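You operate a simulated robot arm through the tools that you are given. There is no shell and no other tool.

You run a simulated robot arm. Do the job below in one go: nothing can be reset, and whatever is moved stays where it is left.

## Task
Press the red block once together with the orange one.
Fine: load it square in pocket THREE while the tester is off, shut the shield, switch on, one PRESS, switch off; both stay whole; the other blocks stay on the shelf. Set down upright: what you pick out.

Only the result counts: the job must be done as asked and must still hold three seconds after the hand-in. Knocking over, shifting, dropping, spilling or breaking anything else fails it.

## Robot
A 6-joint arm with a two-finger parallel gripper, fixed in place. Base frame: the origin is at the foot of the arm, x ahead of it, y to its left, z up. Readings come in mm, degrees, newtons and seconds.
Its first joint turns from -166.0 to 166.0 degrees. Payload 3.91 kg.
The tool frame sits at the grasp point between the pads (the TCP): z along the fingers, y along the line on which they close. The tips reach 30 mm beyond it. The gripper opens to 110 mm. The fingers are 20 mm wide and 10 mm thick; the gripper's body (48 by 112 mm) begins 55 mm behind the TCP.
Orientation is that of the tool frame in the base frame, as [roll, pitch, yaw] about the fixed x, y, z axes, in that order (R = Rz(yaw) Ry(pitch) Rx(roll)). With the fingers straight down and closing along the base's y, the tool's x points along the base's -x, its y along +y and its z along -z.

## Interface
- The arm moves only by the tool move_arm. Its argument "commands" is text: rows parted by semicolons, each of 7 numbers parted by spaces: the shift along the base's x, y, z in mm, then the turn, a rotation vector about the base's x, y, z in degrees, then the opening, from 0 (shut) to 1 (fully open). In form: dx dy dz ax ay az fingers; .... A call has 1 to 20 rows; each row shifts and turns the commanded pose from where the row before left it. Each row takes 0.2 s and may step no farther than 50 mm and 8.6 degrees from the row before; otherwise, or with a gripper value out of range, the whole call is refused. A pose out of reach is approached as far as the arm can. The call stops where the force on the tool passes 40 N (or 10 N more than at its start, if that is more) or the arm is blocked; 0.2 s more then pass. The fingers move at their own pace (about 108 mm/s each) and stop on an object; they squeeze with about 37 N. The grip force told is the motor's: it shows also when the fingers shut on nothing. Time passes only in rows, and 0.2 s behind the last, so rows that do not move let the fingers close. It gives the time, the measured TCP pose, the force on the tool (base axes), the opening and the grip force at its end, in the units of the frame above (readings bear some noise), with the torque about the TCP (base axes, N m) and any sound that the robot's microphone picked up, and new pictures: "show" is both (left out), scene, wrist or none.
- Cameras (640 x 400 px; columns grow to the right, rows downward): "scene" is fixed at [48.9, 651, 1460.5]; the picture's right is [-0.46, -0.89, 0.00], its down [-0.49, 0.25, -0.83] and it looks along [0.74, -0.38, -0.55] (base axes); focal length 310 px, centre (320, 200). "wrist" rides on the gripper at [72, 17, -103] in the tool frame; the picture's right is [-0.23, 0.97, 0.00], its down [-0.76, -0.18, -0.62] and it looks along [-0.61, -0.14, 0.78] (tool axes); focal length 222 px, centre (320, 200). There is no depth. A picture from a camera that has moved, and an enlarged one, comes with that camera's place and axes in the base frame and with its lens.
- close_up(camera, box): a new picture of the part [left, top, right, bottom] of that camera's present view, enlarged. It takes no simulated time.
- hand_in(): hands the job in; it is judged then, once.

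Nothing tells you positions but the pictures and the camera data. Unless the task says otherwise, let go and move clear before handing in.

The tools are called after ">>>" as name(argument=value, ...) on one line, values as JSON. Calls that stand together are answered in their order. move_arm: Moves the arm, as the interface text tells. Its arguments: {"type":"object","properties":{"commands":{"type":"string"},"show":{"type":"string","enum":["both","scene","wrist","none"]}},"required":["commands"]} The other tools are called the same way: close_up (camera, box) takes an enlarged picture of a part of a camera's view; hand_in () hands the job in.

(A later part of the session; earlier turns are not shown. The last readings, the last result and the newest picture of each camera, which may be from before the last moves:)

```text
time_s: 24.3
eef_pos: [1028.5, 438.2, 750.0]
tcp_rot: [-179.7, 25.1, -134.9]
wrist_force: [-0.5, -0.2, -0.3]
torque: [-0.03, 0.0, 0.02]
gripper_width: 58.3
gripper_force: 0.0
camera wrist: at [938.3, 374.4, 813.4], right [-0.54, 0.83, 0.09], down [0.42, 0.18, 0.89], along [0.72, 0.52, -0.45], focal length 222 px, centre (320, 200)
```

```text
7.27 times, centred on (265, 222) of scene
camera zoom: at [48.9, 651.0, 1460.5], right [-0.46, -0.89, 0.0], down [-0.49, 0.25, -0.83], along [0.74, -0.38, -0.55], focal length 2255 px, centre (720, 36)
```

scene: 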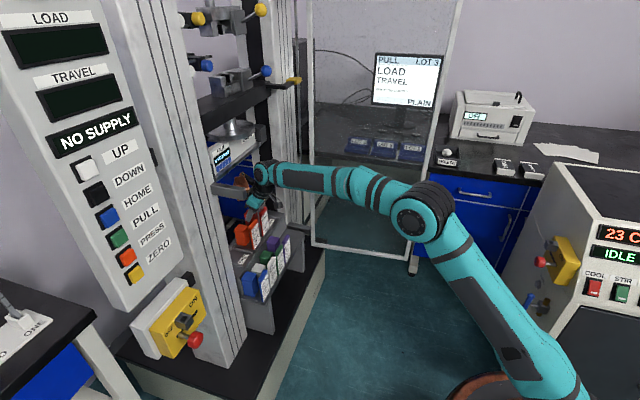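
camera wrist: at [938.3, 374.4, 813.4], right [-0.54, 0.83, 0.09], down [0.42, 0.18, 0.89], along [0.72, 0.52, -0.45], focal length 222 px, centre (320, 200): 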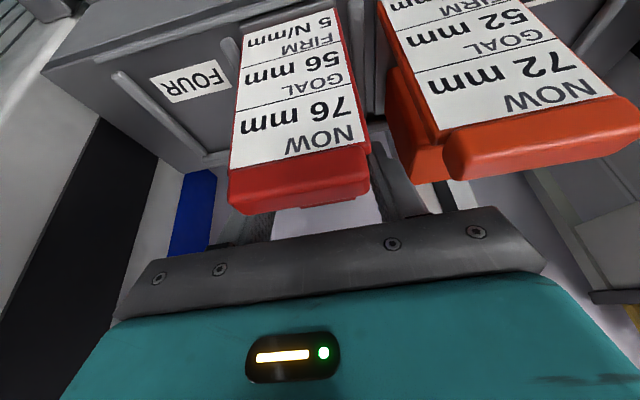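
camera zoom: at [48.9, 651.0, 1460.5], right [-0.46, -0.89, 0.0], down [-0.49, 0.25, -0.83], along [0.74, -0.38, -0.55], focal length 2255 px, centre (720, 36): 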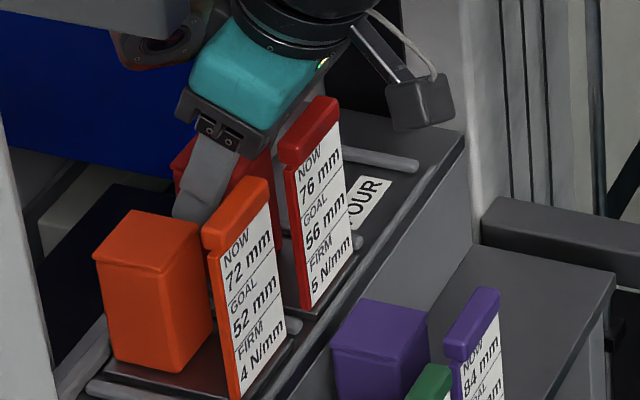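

Released and standing upright. I'll retreat up and back without touching the tag or the press head.

>>> move_arm(commands="0 0 8 0 0 0 0.53;0 0 10 0 0 0 0.53;0 0 12 0 0 0 0.53;0 0 10 0 0 0 0.53;-6.4 -6.4 7.3 0 0 0 0.53;-6.4 -6.4 7.3 0 0 0 0.53;-6.4 -6.4 7.4 0 0 0 0.53;-14 -14 3 0 0 0 0.53;-20 -20 0 0 0 0 0.53;-24 -24 0 0 0 0 0.53;-24 -24 0 0 0 0 0.53;0 0 0 0 0 0 0.53")

>>> close_up(camera="scene", box=[225, 190, 310, 300])

>>> close_up(camera="wrist", box=[200, 0, 440, 220])

```text
time_s: 26.9
eef_pos: [927.5, 340.2, 814.9]
tcp_rot: [-179.9, 25.1, -134.9]
wrist_force: [0.4, -0.4, -0.3]
torque: [-0.03, 0.01, 0.01]
gripper_width: 58.2
gripper_force: 0.1
camera wrist: at [836.8, 275.0, 878.8], right [-0.54, 0.83, 0.09], down [0.42, 0.18, 0.89], along [0.72, 0.52, -0.45], focal length 222 px, centre (320, 200)
```

scene: 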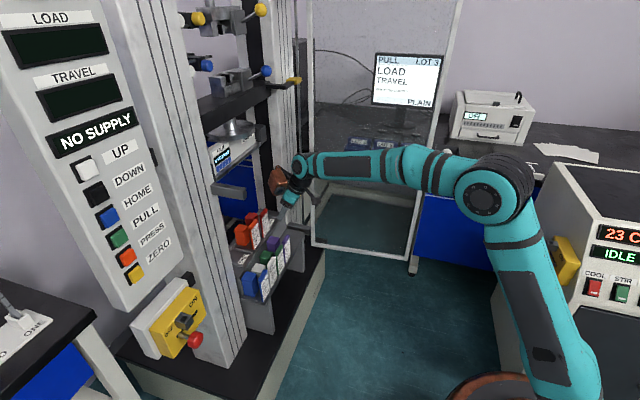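
wrist: 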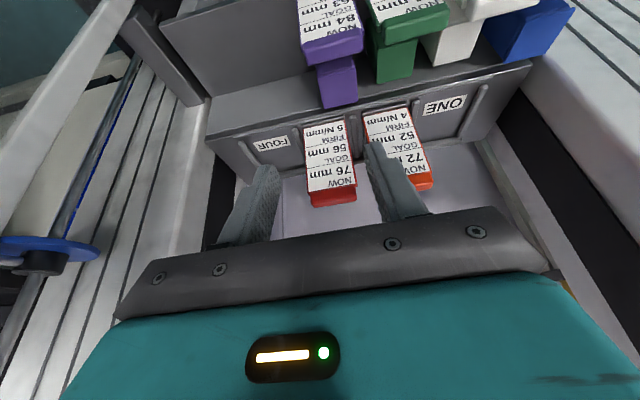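

```text
3.64 times, centred on (268, 245) of scene
camera zoom: at [48.9, 651.0, 1460.5], right [-0.46, -0.89, 0.0], down [-0.49, 0.25, -0.83], along [0.74, -0.38, -0.55], focal length 1128 px, centre (511, 36)
```

zoom: 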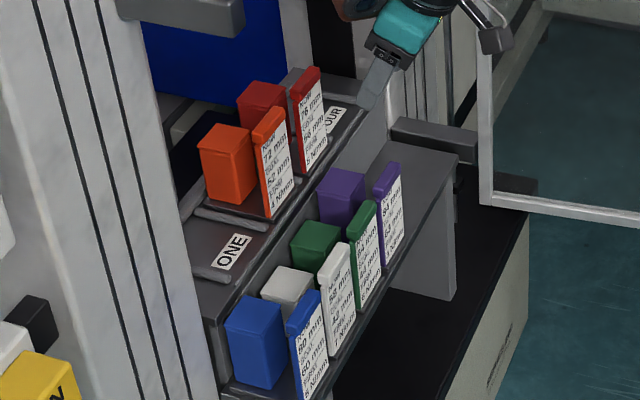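

```text
1.82 times, centred on (320, 110) of wrist
camera zoom: at [836.8, 275.0, 878.8], right [-0.54, 0.83, 0.09], down [0.42, 0.18, 0.89], along [0.72, 0.52, -0.45], focal length 404 px, centre (320, 364)
```

zoom: 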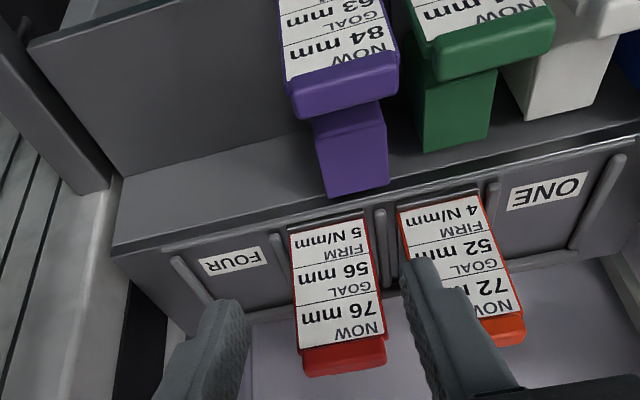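

Red now stands in pocket THREE beside orange. I'll verify seating in detail, then survey the shield.

>>> close_up(camera="wrist", box=[280, 90, 400, 200])

>>> close_up(camera="scene", box=[245, 200, 280, 245])

>>> close_up(camera="scene", box=[230, 170, 340, 300])

```text
3.64 times, centred on (340, 145) of wrist
camera zoom: at [836.8, 275.0, 878.8], right [-0.54, 0.83, 0.09], down [0.42, 0.18, 0.89], along [0.72, 0.52, -0.45], focal length 808 px, centre (247, 400)
```

zoom: 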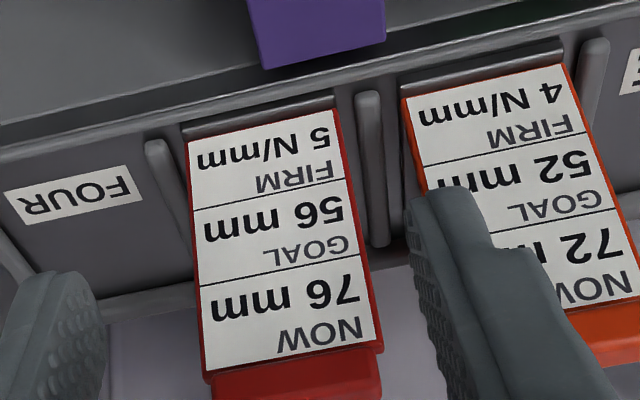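

```text
8.89 times, centred on (262, 222) of scene
camera zoom: at [48.9, 651.0, 1460.5], right [-0.46, -0.89, 0.0], down [-0.49, 0.25, -0.83], along [0.74, -0.38, -0.55], focal length 2756 px, centre (831, 0)
```

zoom: 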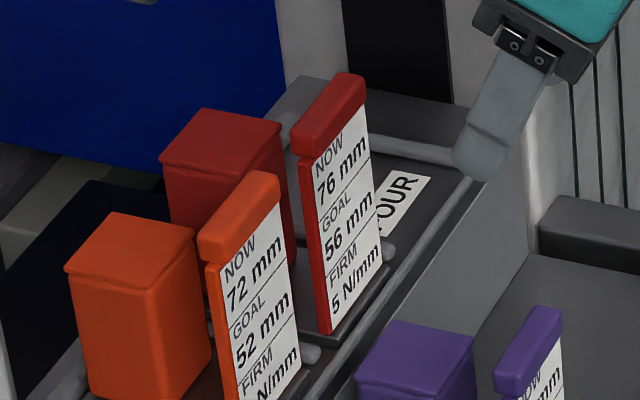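

```text
3.08 times, centred on (285, 235) of scene
camera zoom: at [48.9, 651.0, 1460.5], right [-0.46, -0.89, 0.0], down [-0.49, 0.25, -0.83], along [0.74, -0.38, -0.55], focal length 954 px, centre (428, 92)
```

zoom: 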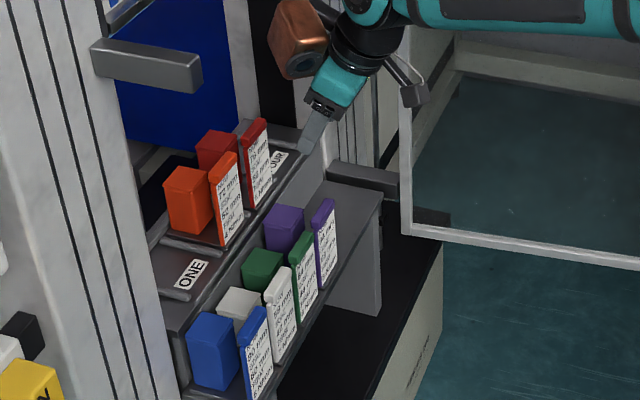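

Red is seated square in THREE, in line with orange to within about 1 mm. Next is the shield: I'll back the arm out of the bay and look at the door's free edge.

>>> move_arm(commands="-36.7 -25.2 4.4 0 0 0 0.53;-36.7 -25.2 4.4 0 0 0 0.53;-36.7 -25.2 4.4 0 0 0 0.53;-36.7 -25.2 4.4 0 0 0 0.53;-36.7 -25.2 4.4 0 0 0 0.53;-36.7 -25.2 4.4 0 0 0 0.53;-36.7 -25.2 4.4 0 0 0 0.53;-36.7 -25.2 4.4 0 0 0 0.53")

>>> close_up(camera="scene", box=[290, 0, 480, 280])

>>> close_up(camera="wrist", box=[0, 0, 260, 300])

```text
time_s: 28.7
eef_pos: [632.1, 136.4, 848.2]
tcp_rot: [-180.0, 25.0, -134.9]
wrist_force: [1.0, -0.6, 0.2]
torque: [-0.01, 0.0, -0.04]
gripper_width: 58.4
gripper_force: 0.0
camera wrist: at [542.3, 71.5, 912.0], right [-0.54, 0.83, 0.09], down [0.43, 0.18, 0.89], along [0.72, 0.52, -0.45], focal length 222 px, centre (320, 200)
```

scene: 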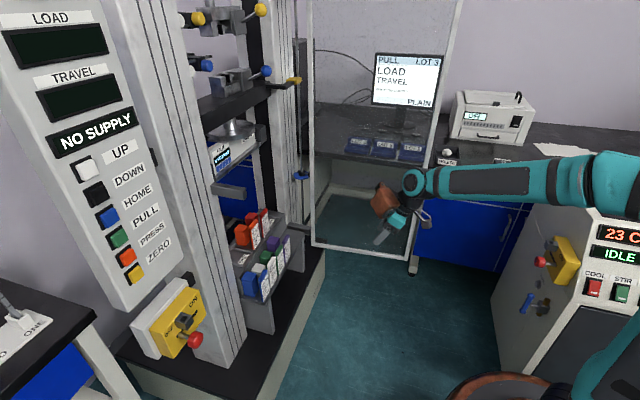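
wrist: 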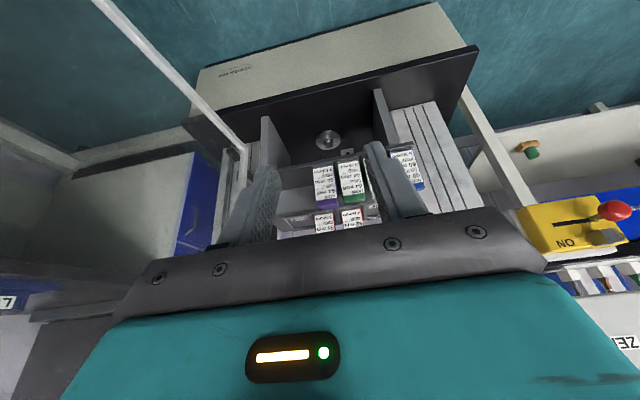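

```text
1.43 times, centred on (385, 140) of scene
camera zoom: at [48.9, 651.0, 1460.5], right [-0.46, -0.89, 0.0], down [-0.49, 0.25, -0.83], along [0.74, -0.38, -0.55], focal length 443 px, centre (227, 286)
```

zoom: 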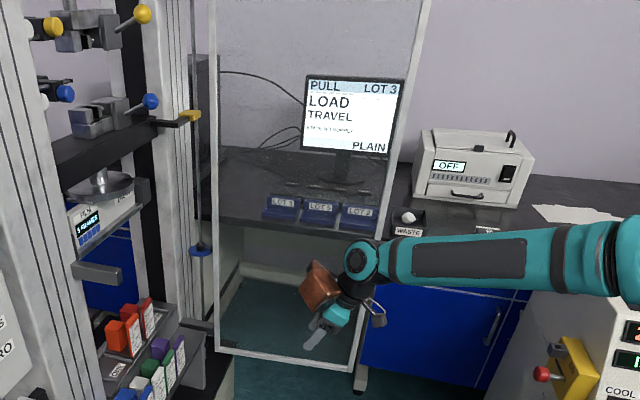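

```text
1.33 times, centred on (130, 150) of wrist
camera zoom: at [542.3, 71.5, 912.0], right [-0.54, 0.83, 0.09], down [0.43, 0.18, 0.89], along [0.72, 0.52, -0.45], focal length 296 px, centre (573, 267)
```

zoom: 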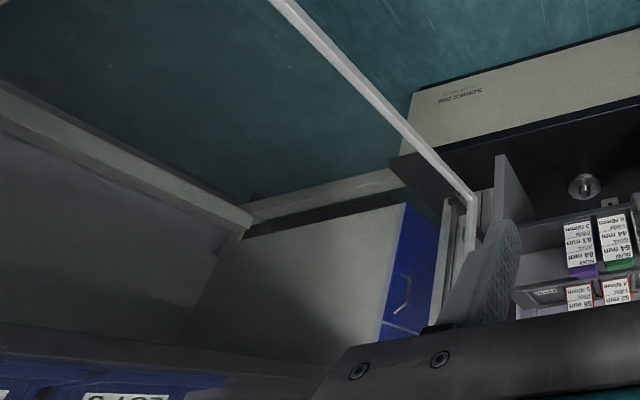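

The free edge of the open shield is near (732,−147). To close it I want to push from its outer side, so I'll first turn the hand to look toward that edge and the space to its right.

>>> move_arm(commands="-10 -6 3 0 0 -8 0.3;-10 -6 3 0 0 -8 0.1;-10 -6 3 0 0 -8 0;-10 -6 3 0 0 -8 0;-10 -6 3 0 0 -8 0;-10 -6 3 0 0 -8 0;0 0 0 0 0 0 0")

```text
time_s: 30.3
eef_pos: [573.3, 99.1, 868.1]
tcp_rot: [-179.9, 25.1, 177.1]
wrist_force: [0.3, 0.0, 0.2]
torque: [-0.01, 0.02, 0.01]
gripper_width: 0.0
gripper_force: 37.3
camera wrist: at [464.4, 124.0, 931.4], right [0.26, 0.96, 0.09], down [0.42, -0.2, 0.89], along [0.87, -0.19, -0.45], focal length 222 px, centre (320, 200)
```

scene: 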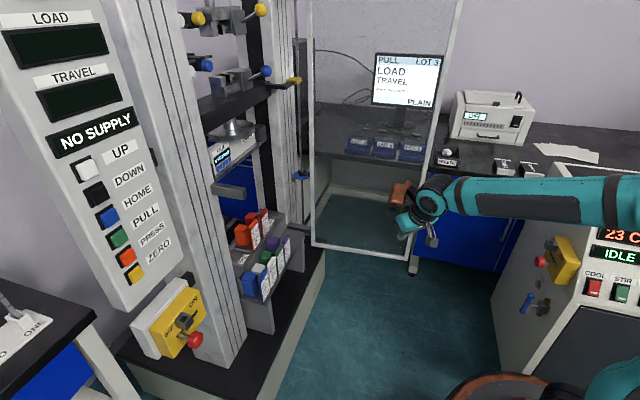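
wrist: 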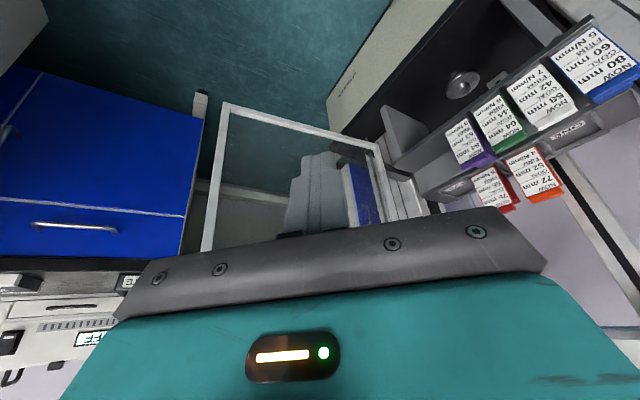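

I can now see the whole shield frame. Zooming for its free stile and what lies to the right.

>>> close_up(camera="wrist", box=[180, 80, 300, 260])

>>> close_up(camera="wrist", box=[0, 0, 240, 300])

>>> close_up(camera="scene", box=[390, 150, 470, 280])

>>> close_up(camera="scene", box=[400, 0, 500, 120])

>>> close_up(camera="scene", box=[440, 130, 640, 400])

```text
2.22 times, centred on (240, 170) of wrist
camera zoom: at [464.4, 124.0, 931.4], right [0.26, 0.96, 0.09], down [0.42, -0.2, 0.89], along [0.87, -0.19, -0.45], focal length 494 px, centre (498, 267)
```

zoom: 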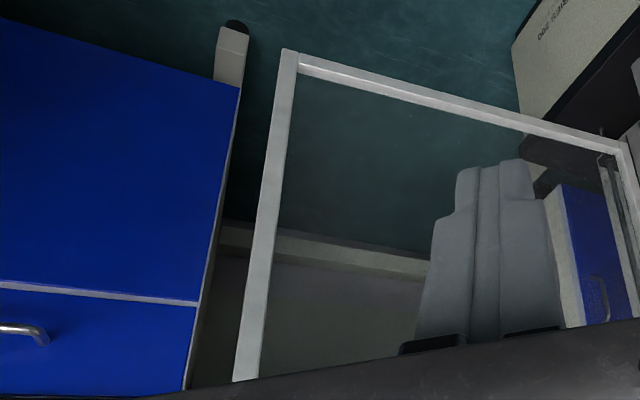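

```text
1.33 times, centred on (120, 150) of wrist
camera zoom: at [464.4, 124.0, 931.4], right [0.26, 0.96, 0.09], down [0.42, -0.2, 0.89], along [0.87, -0.19, -0.45], focal length 296 px, centre (587, 267)
```

zoom: 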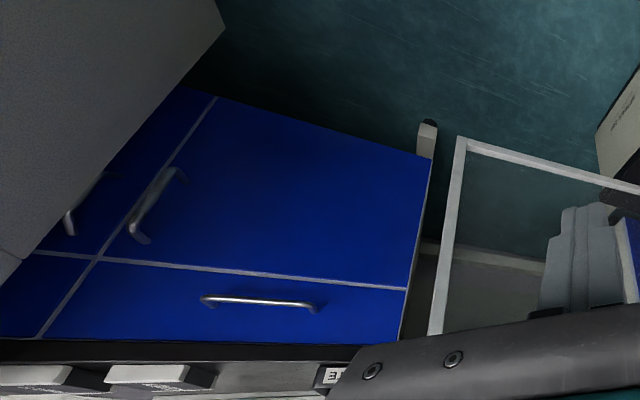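

```text
3.08 times, centred on (430, 215) of scene
camera zoom: at [48.9, 651.0, 1460.5], right [-0.46, -0.89, 0.0], down [-0.49, 0.25, -0.83], along [0.74, -0.38, -0.55], focal length 954 px, centre (-18, 154)
```

zoom: 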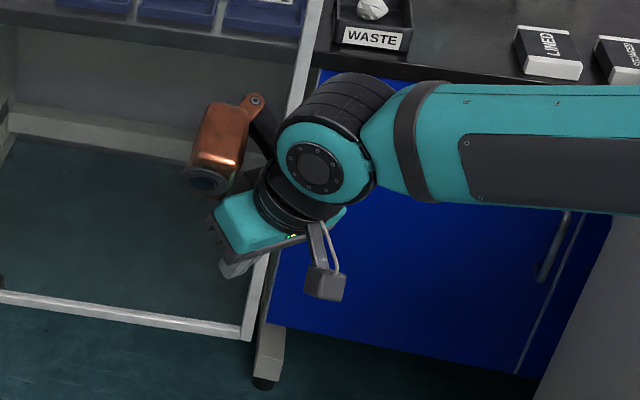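

```text
3.33 times, centred on (450, 60) of scene
camera zoom: at [48.9, 651.0, 1460.5], right [-0.46, -0.89, 0.0], down [-0.49, 0.25, -0.83], along [0.74, -0.38, -0.55], focal length 1034 px, centre (-113, 667)
```

zoom: 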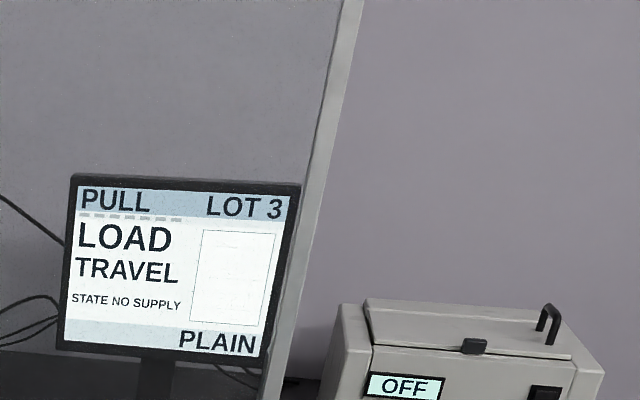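

```text
1.48 times, centred on (540, 265) of scene
camera zoom: at [48.9, 651.0, 1460.5], right [-0.46, -0.89, 0.0], down [-0.49, 0.25, -0.83], along [0.74, -0.38, -0.55], focal length 459 px, centre (-6, 104)
```

zoom: 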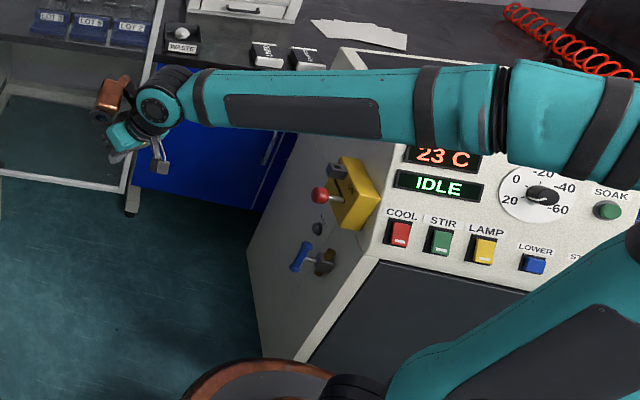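

The shield's free edge is at about (752,−130), bottom z≈499, and the space to its right is clear (bench corner ~(960,−440), chamber ~(340,−445)). I'll swing the arm around in front of the free edge toward its outer side, with fingers shut, raising the tool toward horizontal.

>>> move_arm(commands="-3.3 -39.8 5.5 -0.32 -6.24 0 0;-3.3 -39.8 5.5 -0.32 -6.24 0 0;-3.3 -39.8 5.5 -0.32 -6.24 0 0;-3.3 -39.8 5.5 -0.32 -6.24 0 0;0 0 0 0 0 0 0")

```text
time_s: 31.5
eef_pos: [561.2, -58.1, 891.4]
tcp_rot: [-179.8, 50.1, 177.2]
wrist_force: [0.4, 1.0, 0.1]
torque: [-0.01, 0.0, -0.02]
gripper_width: 0.0
gripper_force: 37.1
camera wrist: at [435.2, -34.9, 902.3], right [0.2, 0.97, 0.17], down [0.0, -0.18, 0.98], along [0.98, -0.19, -0.04], focal length 222 px, centre (320, 200)
```

scene: 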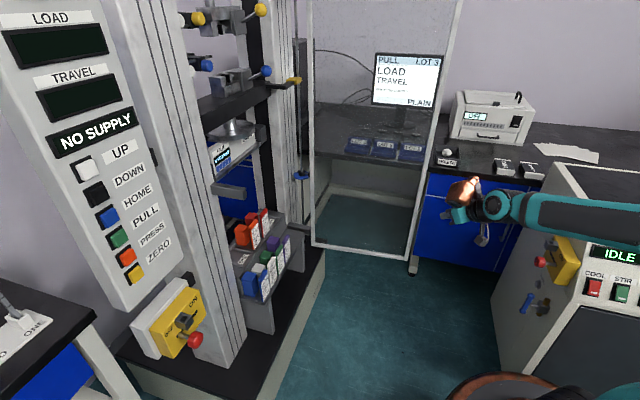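
wrist: 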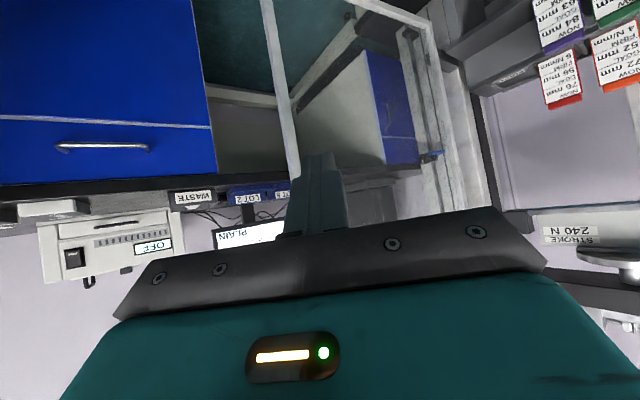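

Now outside view is level; there's a "STROKE 240 N" label on the press head worth reading. Zooming.

>>> close_up(camera="wrist", box=[480, 190, 640, 290])

>>> close_up(camera="wrist", box=[240, 0, 460, 240])

>>> close_up(camera="scene", box=[200, 110, 280, 190])

```text
4.00 times, centred on (560, 240) of wrist
camera zoom: at [435.2, -34.9, 902.3], right [0.2, 0.97, 0.17], down [0.0, -0.18, 0.98], along [0.98, -0.19, -0.04], focal length 888 px, centre (-640, 40)
```

zoom: 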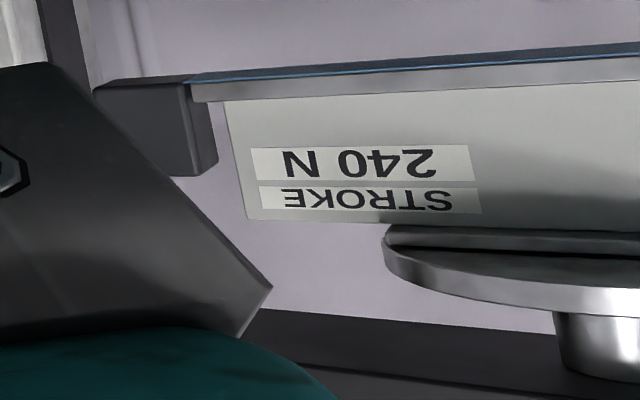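

```text
1.67 times, centred on (350, 120) of wrist
camera zoom: at [435.2, -34.9, 902.3], right [0.2, 0.97, 0.17], down [0.0, -0.18, 0.98], along [0.98, -0.19, -0.04], focal length 370 px, centre (270, 333)
```

zoom: 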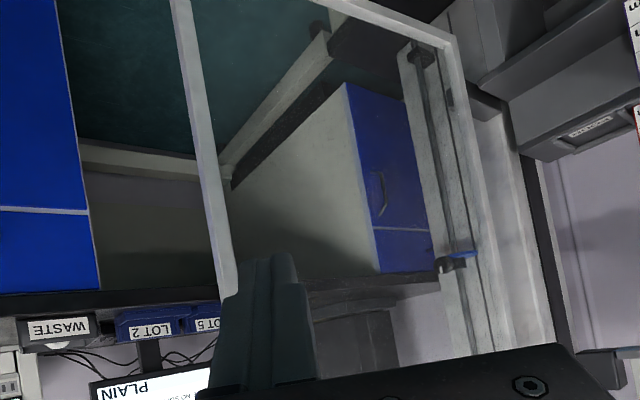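

```text
5.00 times, centred on (240, 150) of scene
camera zoom: at [48.9, 651.0, 1460.5], right [-0.46, -0.89, 0.0], down [-0.49, 0.25, -0.83], along [0.74, -0.38, -0.55], focal length 1550 px, centre (720, 450)
```

zoom: 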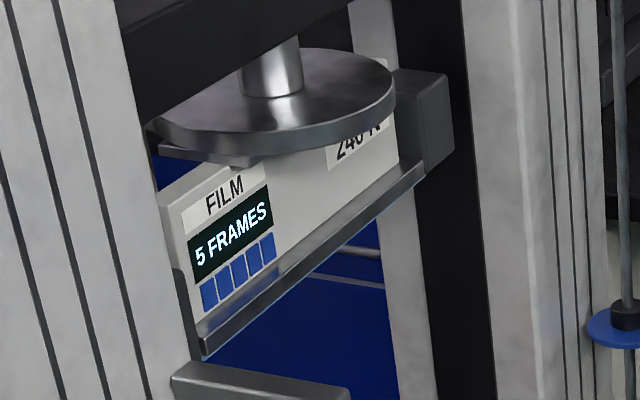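

The press head reads "STROKE 240 N". Continuing around the free edge to the outer side while turning the hand toward the machine.

>>> move_arm(commands="8 -42 0 0 0 4 0;10 -42 0 0 0 8 0;20 -40 0 0 0 8 0;25 -36 0 0 0 8 0;28 -32 0 0 0 8 0;29 -28 0 0 0 8 0;0 0 0 0 0 4 0;0 0 0 0 0 0 0")

```text
time_s: 33.3
eef_pos: [680.8, -280.3, 889.9]
tcp_rot: [-179.7, 50.2, -134.8]
wrist_force: [0.2, 0.6, -0.5]
torque: [-0.01, 0.01, 0.0]
gripper_width: 0.0
gripper_force: 36.8
camera wrist: at [578.7, -356.5, 901.9], right [-0.59, 0.79, 0.17], down [0.13, -0.12, 0.98], along [0.8, 0.6, -0.04], focal length 222 px, centre (320, 200)
```

scene: 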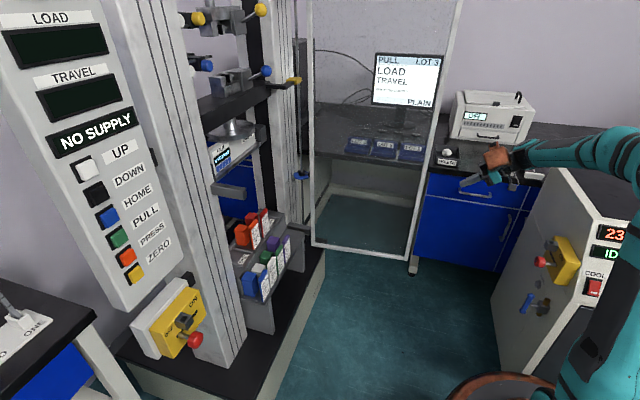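
wrist: 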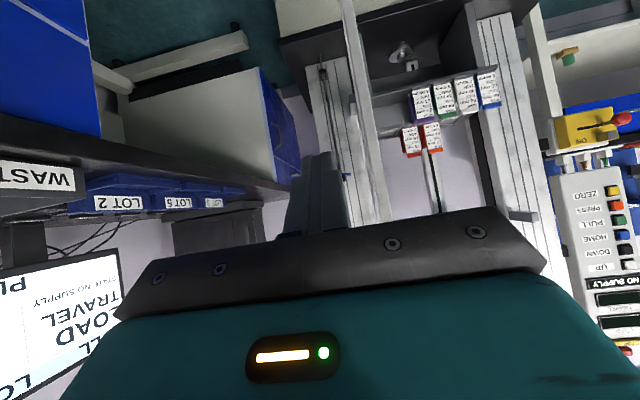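

The hand is now on the shield's outer side, looking along it. I'll zoom to measure the edge.

>>> close_up(camera="wrist", box=[280, 0, 440, 230])

>>> close_up(camera="wrist", box=[500, 60, 640, 370])

```text
1.74 times, centred on (360, 115) of wrist
camera zoom: at [578.7, -356.5, 901.9], right [-0.59, 0.79, 0.17], down [0.13, -0.12, 0.98], along [0.8, 0.6, -0.04], focal length 386 px, centre (250, 348)
```

zoom: 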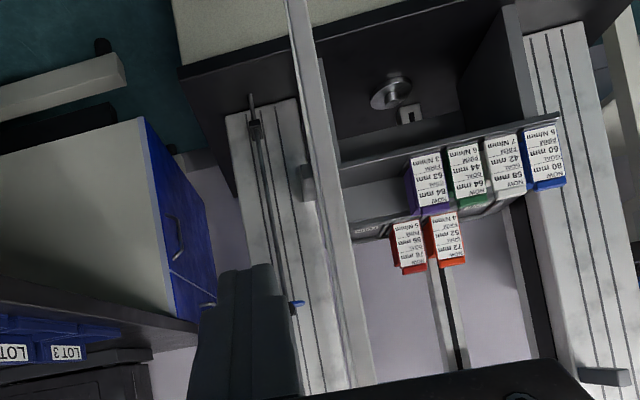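

```text
1.29 times, centred on (570, 215) of wrist
camera zoom: at [578.7, -356.5, 901.9], right [-0.59, 0.79, 0.17], down [0.13, -0.12, 0.98], along [0.8, 0.6, -0.04], focal length 287 px, centre (-3, 181)
```

zoom: 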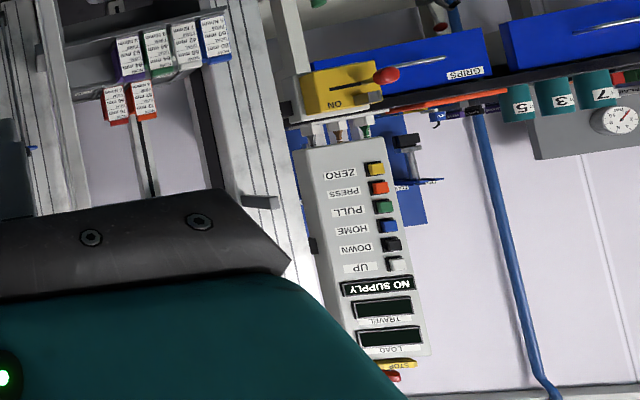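

The stile's outer corner is at about (763,−141), 22 mm thick. I'll level the tool to ~80° and slide the closed fingers forward along the outside of the stile.

>>> move_arm(commands="0 0 0 5.32 -5.28 0 0;0 0 0 5.32 -5.28 0 0;0 0 0 5.32 -5.28 0 0;0 0 0 5.32 -5.28 0 0;0 0 0 0 0 0 0", show="wrist")

```text
time_s: 34.5
eef_pos: [680.5, -279.7, 891.2]
tcp_rot: [-180.0, 80.1, -135.1]
wrist_force: [0.5, 0.1, -0.1]
torque: [0.01, -0.03, 0.03]
gripper_width: 0.0
gripper_force: 37.0
camera wrist: at [586.7, -347.2, 837.5], right [-0.66, 0.72, 0.22], down [-0.22, -0.47, 0.86], along [0.72, 0.52, 0.46], focal length 222 px, centre (320, 200)
```

wrist: 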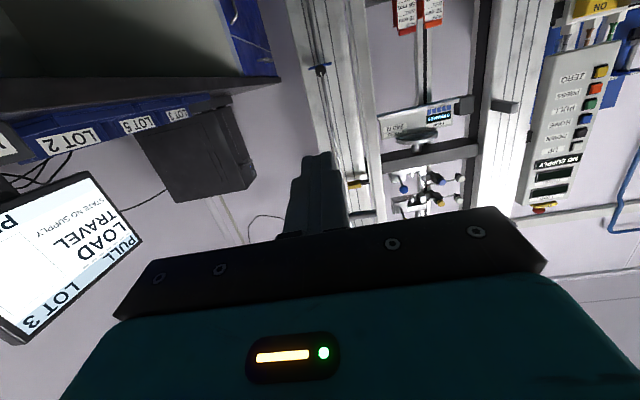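

Tool is level. Sliding forward outside the stile.

>>> move_arm(commands="24 24 0 0 0 0 0;24 24 0 0 0 0 0;24 24 0 0 0 0 0;24 24 0 0 0 0 0;21 21 0 0 0 0 0;0 0 0 0 0 0 0")

>>> close_up(camera="scene", box=[380, 80, 500, 220])

>>> close_up(camera="wrist", box=[260, 0, 460, 240])

```text
time_s: 35.9
eef_pos: [796.2, -161.4, 891.3]
tcp_rot: [179.9, 80.0, -135.0]
wrist_force: [-0.1, 0.3, 0.2]
torque: [0.02, 0.02, -0.02]
gripper_width: 0.0
gripper_force: 36.9
camera wrist: at [702.9, -229.3, 838.9], right [-0.66, 0.72, 0.22], down [-0.22, -0.47, 0.86], along [0.72, 0.52, 0.46], focal length 222 px, centre (320, 200)
```

scene: 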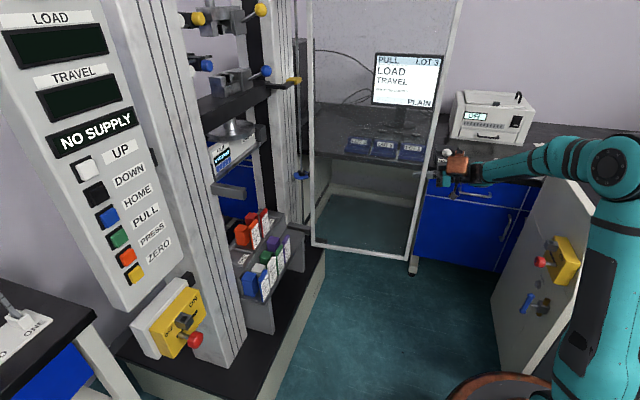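
wrist: 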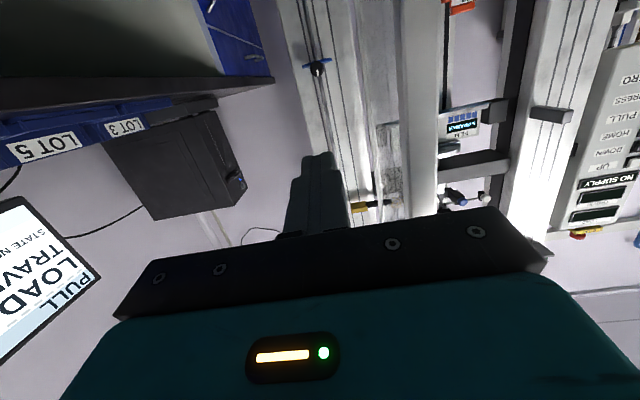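

```text
2.86 times, centred on (440, 150) of scene
camera zoom: at [48.9, 651.0, 1460.5], right [-0.46, -0.89, 0.0], down [-0.49, 0.25, -0.83], along [0.74, -0.38, -0.55], focal length 886 px, centre (-23, 343)
```

zoom: 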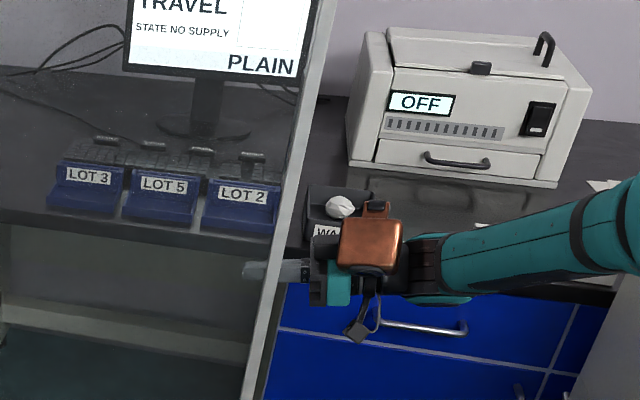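

```text
1.67 times, centred on (360, 120) of wrist
camera zoom: at [702.9, -229.3, 838.9], right [-0.66, 0.72, 0.22], down [-0.22, -0.47, 0.86], along [0.72, 0.52, 0.46], focal length 370 px, centre (253, 333)
```

zoom: 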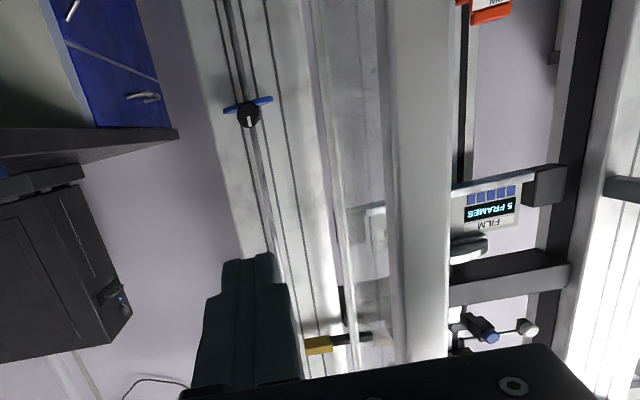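

The closed fingers are behind (outside) the stile, ~38 mm past its edge. Now I'll draw it gently leftward to start closing.

>>> move_arm(commands="-8 6.4 0 0 0 0 0;-8 6.4 0 0 0 0 0;-8 6.5 0 0 0 0 0;-8 6.6 0 0 0 0 0;-8 7 0 0 0 0 0;0 0 0 0 0 0 0")

>>> close_up(camera="scene", box=[300, 80, 480, 280])

```text
time_s: 37.3
eef_pos: [757.3, -127.2, 891.9]
tcp_rot: [179.9, 80.0, -135.1]
wrist_force: [0.1, 0.4, 0.0]
torque: [-0.03, 0.03, 0.02]
gripper_width: 0.0
gripper_force: 36.9
camera wrist: at [663.7, -196.5, 837.2], right [-0.66, 0.72, 0.22], down [-0.22, -0.47, 0.86], along [0.72, 0.52, 0.46], focal length 222 px, centre (320, 200)
```

scene: 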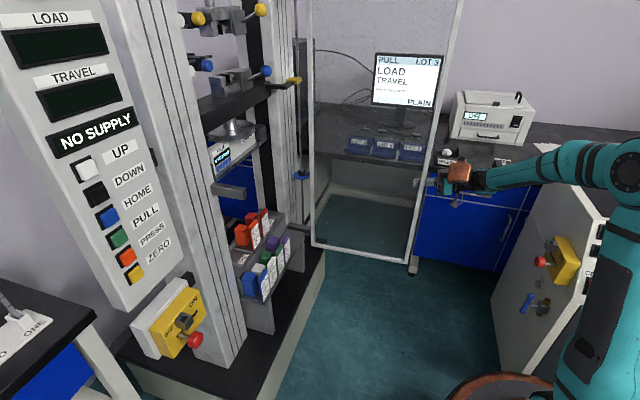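
wrist: 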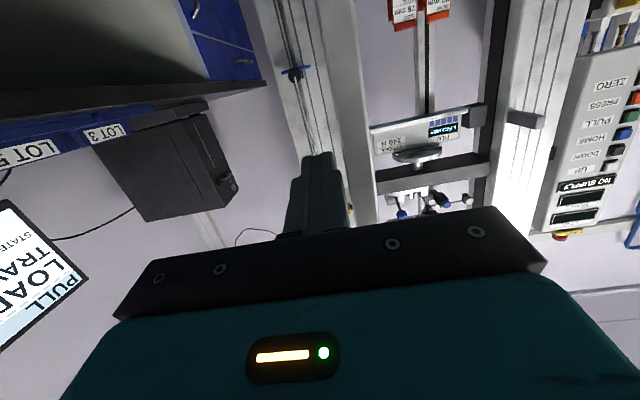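

```text
2.00 times, centred on (390, 180) of scene
camera zoom: at [48.9, 651.0, 1460.5], right [-0.46, -0.89, 0.0], down [-0.49, 0.25, -0.83], along [0.74, -0.38, -0.55], focal length 620 px, centre (180, 240)
```

zoom: 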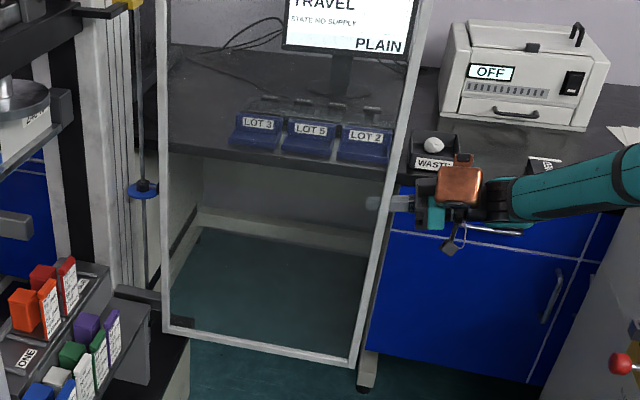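

The door has begun to swing. Continuing along its arc.

>>> move_arm(commands="-17 14.4 0 0 0 0 0;-16.4 15.2 0 0 0 0 0;-15.5 16 0 0 0 0 0;-14.7 16.9 0 0 0 0 0;-13.8 17.6 0 0 0 0 0;-12.8 18.2 0 0 0 0 0;-11.9 19 0 0 0 0 0;0 0 0 0 0 0 0")

```text
time_s: 39.1
eef_pos: [654.8, -10.4, 891.0]
tcp_rot: [180.0, 80.0, -135.0]
wrist_force: [0.3, 0.0, -0.2]
torque: [0.02, 0.0, 0.01]
gripper_width: 0.0
gripper_force: 37.0
camera wrist: at [562.1, -79.1, 836.9], right [-0.66, 0.72, 0.22], down [-0.22, -0.47, 0.86], along [0.72, 0.52, 0.46], focal length 222 px, centre (320, 200)
```

scene: 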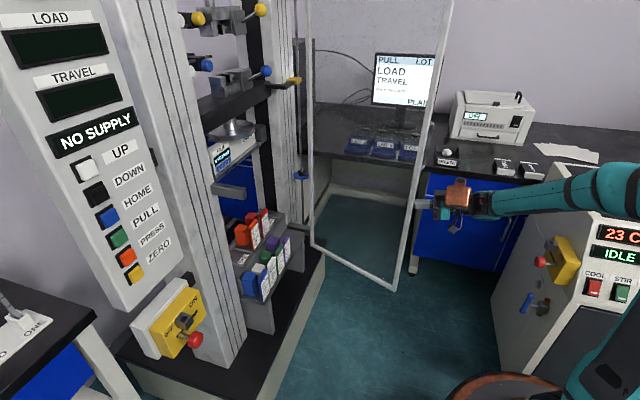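
wrist: 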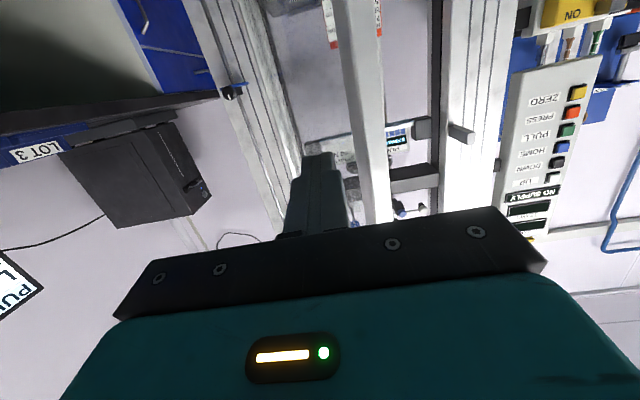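

Swinging well with negligible force. Continuing, yawing the hand gradually to keep the wrist clear of the base.

>>> move_arm(commands="-10.5 19.5 0 0 0 2.5 0;-9.5 20 0 0 0 2.5 0;-8 20.6 0 0 0 2.5 0;-7 20.9 0 0 0 2.5 0;-6 21.4 0 0 0 2.5 0;0 0 0 0 0 0 0")

```text
time_s: 40.5
eef_pos: [614.6, 90.6, 889.2]
tcp_rot: [179.9, 80.1, -122.6]
wrist_force: [27.6, 3.8, 3.6]
torque: [0.12, -0.02, -0.78]
gripper_width: 0.1
gripper_force: 36.7
camera wrist: at [538.5, 4.1, 837.2], right [-0.8, 0.56, 0.22], down [-0.11, -0.5, 0.86], along [0.59, 0.66, 0.46], focal length 222 px, centre (320, 200)
```

scene: 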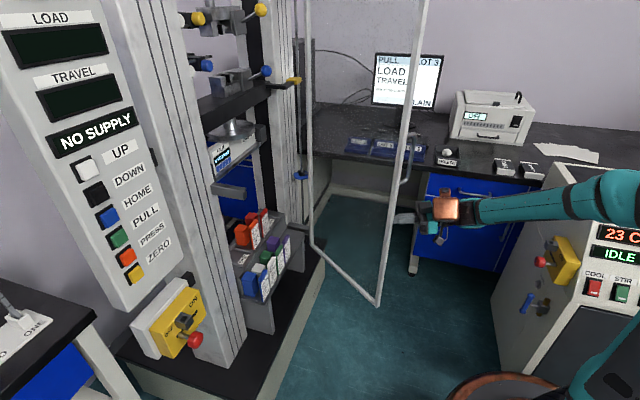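
wrist: 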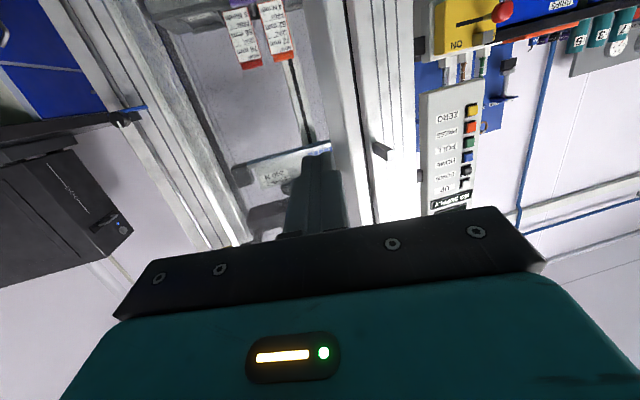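

There's a 28 N side force now. I'll look closely before continuing.

>>> close_up(camera="scene", box=[360, 130, 480, 260])

>>> close_up(camera="wrist", box=[240, 80, 420, 240])

>>> close_up(camera="scene", box=[290, 0, 440, 320])

```text
3.08 times, centred on (420, 195) of scene
camera zoom: at [48.9, 651.0, 1460.5], right [-0.46, -0.89, 0.0], down [-0.49, 0.25, -0.83], along [0.74, -0.38, -0.55], focal length 954 px, centre (12, 215)
```

zoom: 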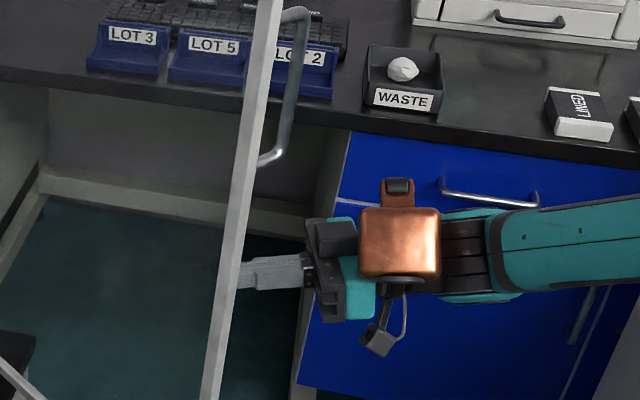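

```text
2.50 times, centred on (330, 160) of wrist
camera zoom: at [538.5, 4.1, 837.2], right [-0.8, 0.56, 0.22], down [-0.11, -0.5, 0.86], along [0.59, 0.66, 0.46], focal length 555 px, centre (295, 300)
```

zoom: 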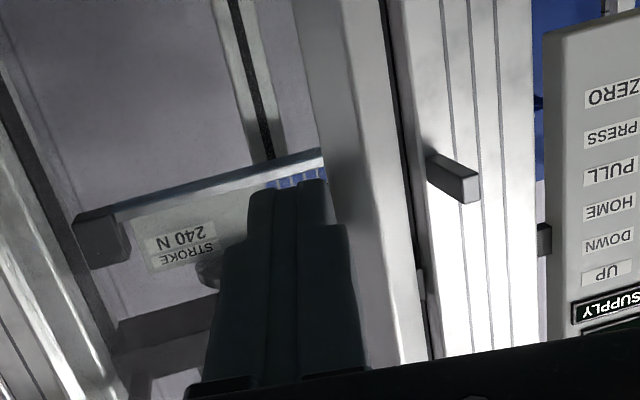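

```text
1.25 times, centred on (365, 160) of scene
camera zoom: at [48.9, 651.0, 1460.5], right [-0.46, -0.89, 0.0], down [-0.49, 0.25, -0.83], along [0.74, -0.38, -0.55], focal length 388 px, centre (264, 250)
```

zoom: 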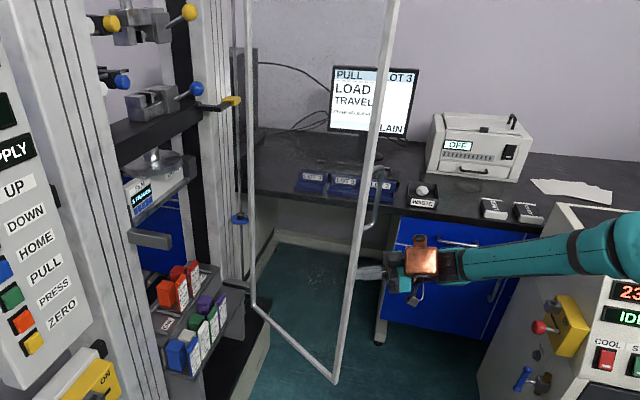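

The finger tip has hooked into the recess behind the stile and is pulling it slightly outward. I'll relieve that, drop 30 mm to stay clear of the door handle above, and shift inward.

>>> move_arm(commands="6 -6 0 0 0 0 0;8 0 -15 0 0 0 0;8 2 -15 0 0 0 0;0 0 0 0 0 0 0")

```text
time_s: 41.5
eef_pos: [635.4, 87.1, 860.0]
tcp_rot: [-179.9, 80.1, -122.6]
wrist_force: [1.1, 0.1, 0.1]
torque: [0.0, -0.01, 0.0]
gripper_width: 0.1
gripper_force: 36.2
camera wrist: at [558.6, 0.3, 806.8], right [-0.8, 0.56, 0.22], down [-0.11, -0.5, 0.86], along [0.59, 0.66, 0.46], focal length 222 px, centre (320, 200)
```

scene: 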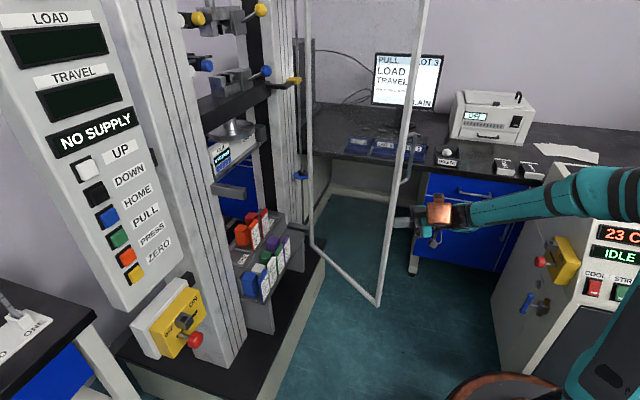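
wrist: 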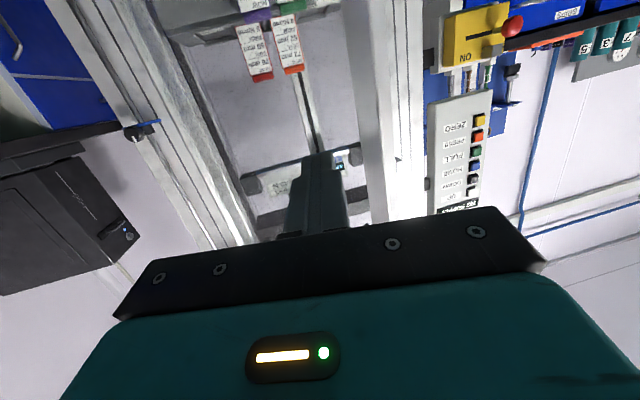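

Relieved; the door stays put at roughly halfway. Now pushing it along its arc from outside.

>>> move_arm(commands="-2 12 0 0 0 0 0;-3 15 0 0 0 0 0;-2 20.3 0 0 0 0 0;-0.8 20.4 0 0 0 0 0;0.1 20.4 0 0 0 0 0;1.3 20.4 0 0 0 0 0;2.3 20.3 0 0 0 0 0;0 0 0 0 0 0 0")

```text
time_s: 43.3
eef_pos: [632.0, 216.3, 861.0]
tcp_rot: [-179.9, 80.0, -122.4]
wrist_force: [0.5, -0.6, -0.4]
torque: [-0.02, 0.01, -0.01]
gripper_width: 0.0
gripper_force: 36.9
camera wrist: at [555.3, 129.4, 807.1], right [-0.8, 0.56, 0.22], down [-0.11, -0.5, 0.86], along [0.59, 0.66, 0.46], focal length 222 px, centre (320, 200)
```

scene: 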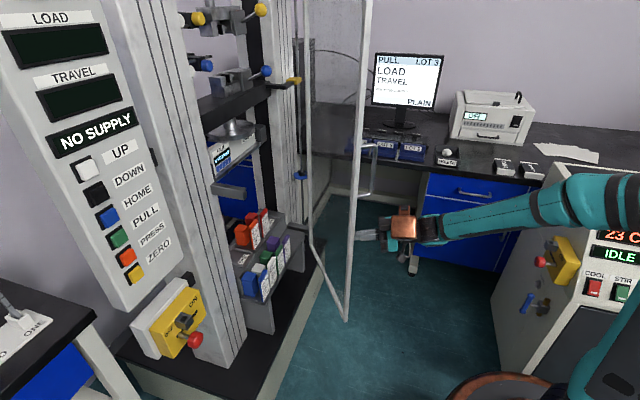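
wrist: 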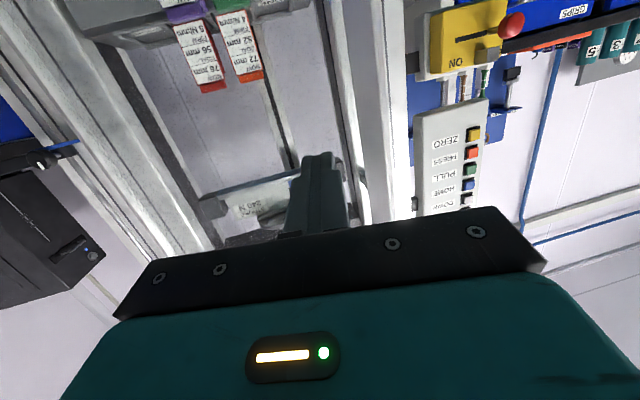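

Good, continuing.

>>> move_arm(commands="3.4 20.1 0 0 0 -1.5 0;4.4 19.9 0 0 0 -1.5 0;5.4 19.7 0 0 0 -1.5 0;6.5 19.4 0 0 0 -1.5 0;7.5 19 0 0 0 -1.5 0;8.5 18.6 0 0 0 -1.5 0;0 0 0 0 0 0 0")

>>> close_up(camera="scene", box=[200, 60, 440, 380])

```text
time_s: 44.9
eef_pos: [667.0, 332.0, 860.9]
tcp_rot: [-179.9, 80.1, -131.5]
wrist_force: [0.3, 0.4, -0.1]
torque: [0.01, 0.0, 0.02]
gripper_width: 0.3
gripper_force: 37.1
camera wrist: at [578.5, 258.9, 808.2], right [-0.7, 0.68, 0.22], down [-0.19, -0.48, 0.86], along [0.69, 0.56, 0.46], focal length 222 px, centre (320, 200)
```

scene: 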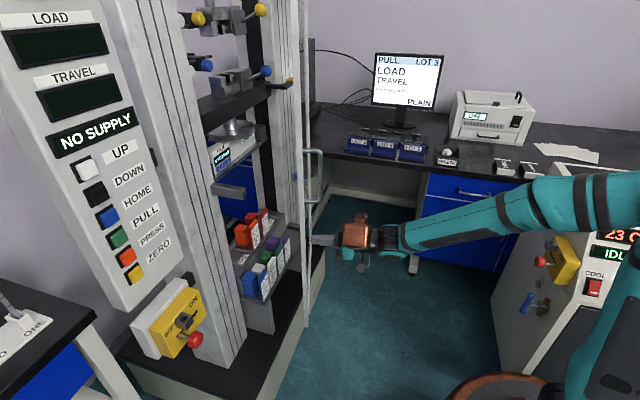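
wrist: 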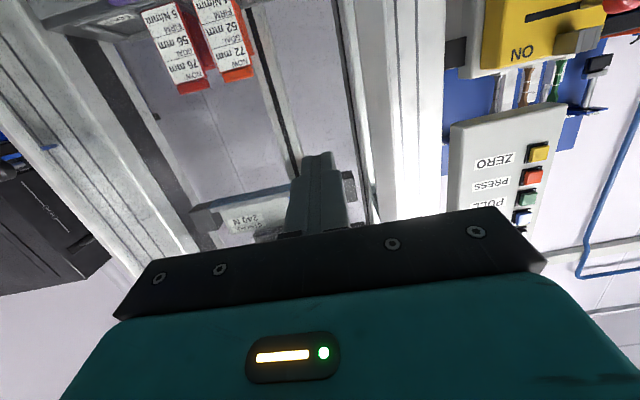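

```text
1.25 times, centred on (320, 220) of scene
camera zoom: at [48.9, 651.0, 1460.5], right [-0.46, -0.89, 0.0], down [-0.49, 0.25, -0.83], along [0.74, -0.38, -0.55], focal length 388 px, centre (320, 175)
```

zoom: 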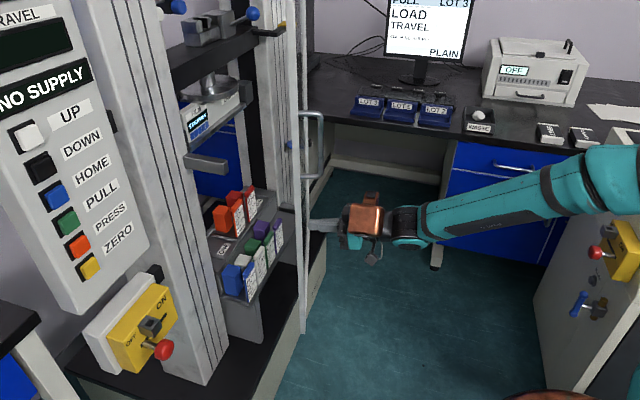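

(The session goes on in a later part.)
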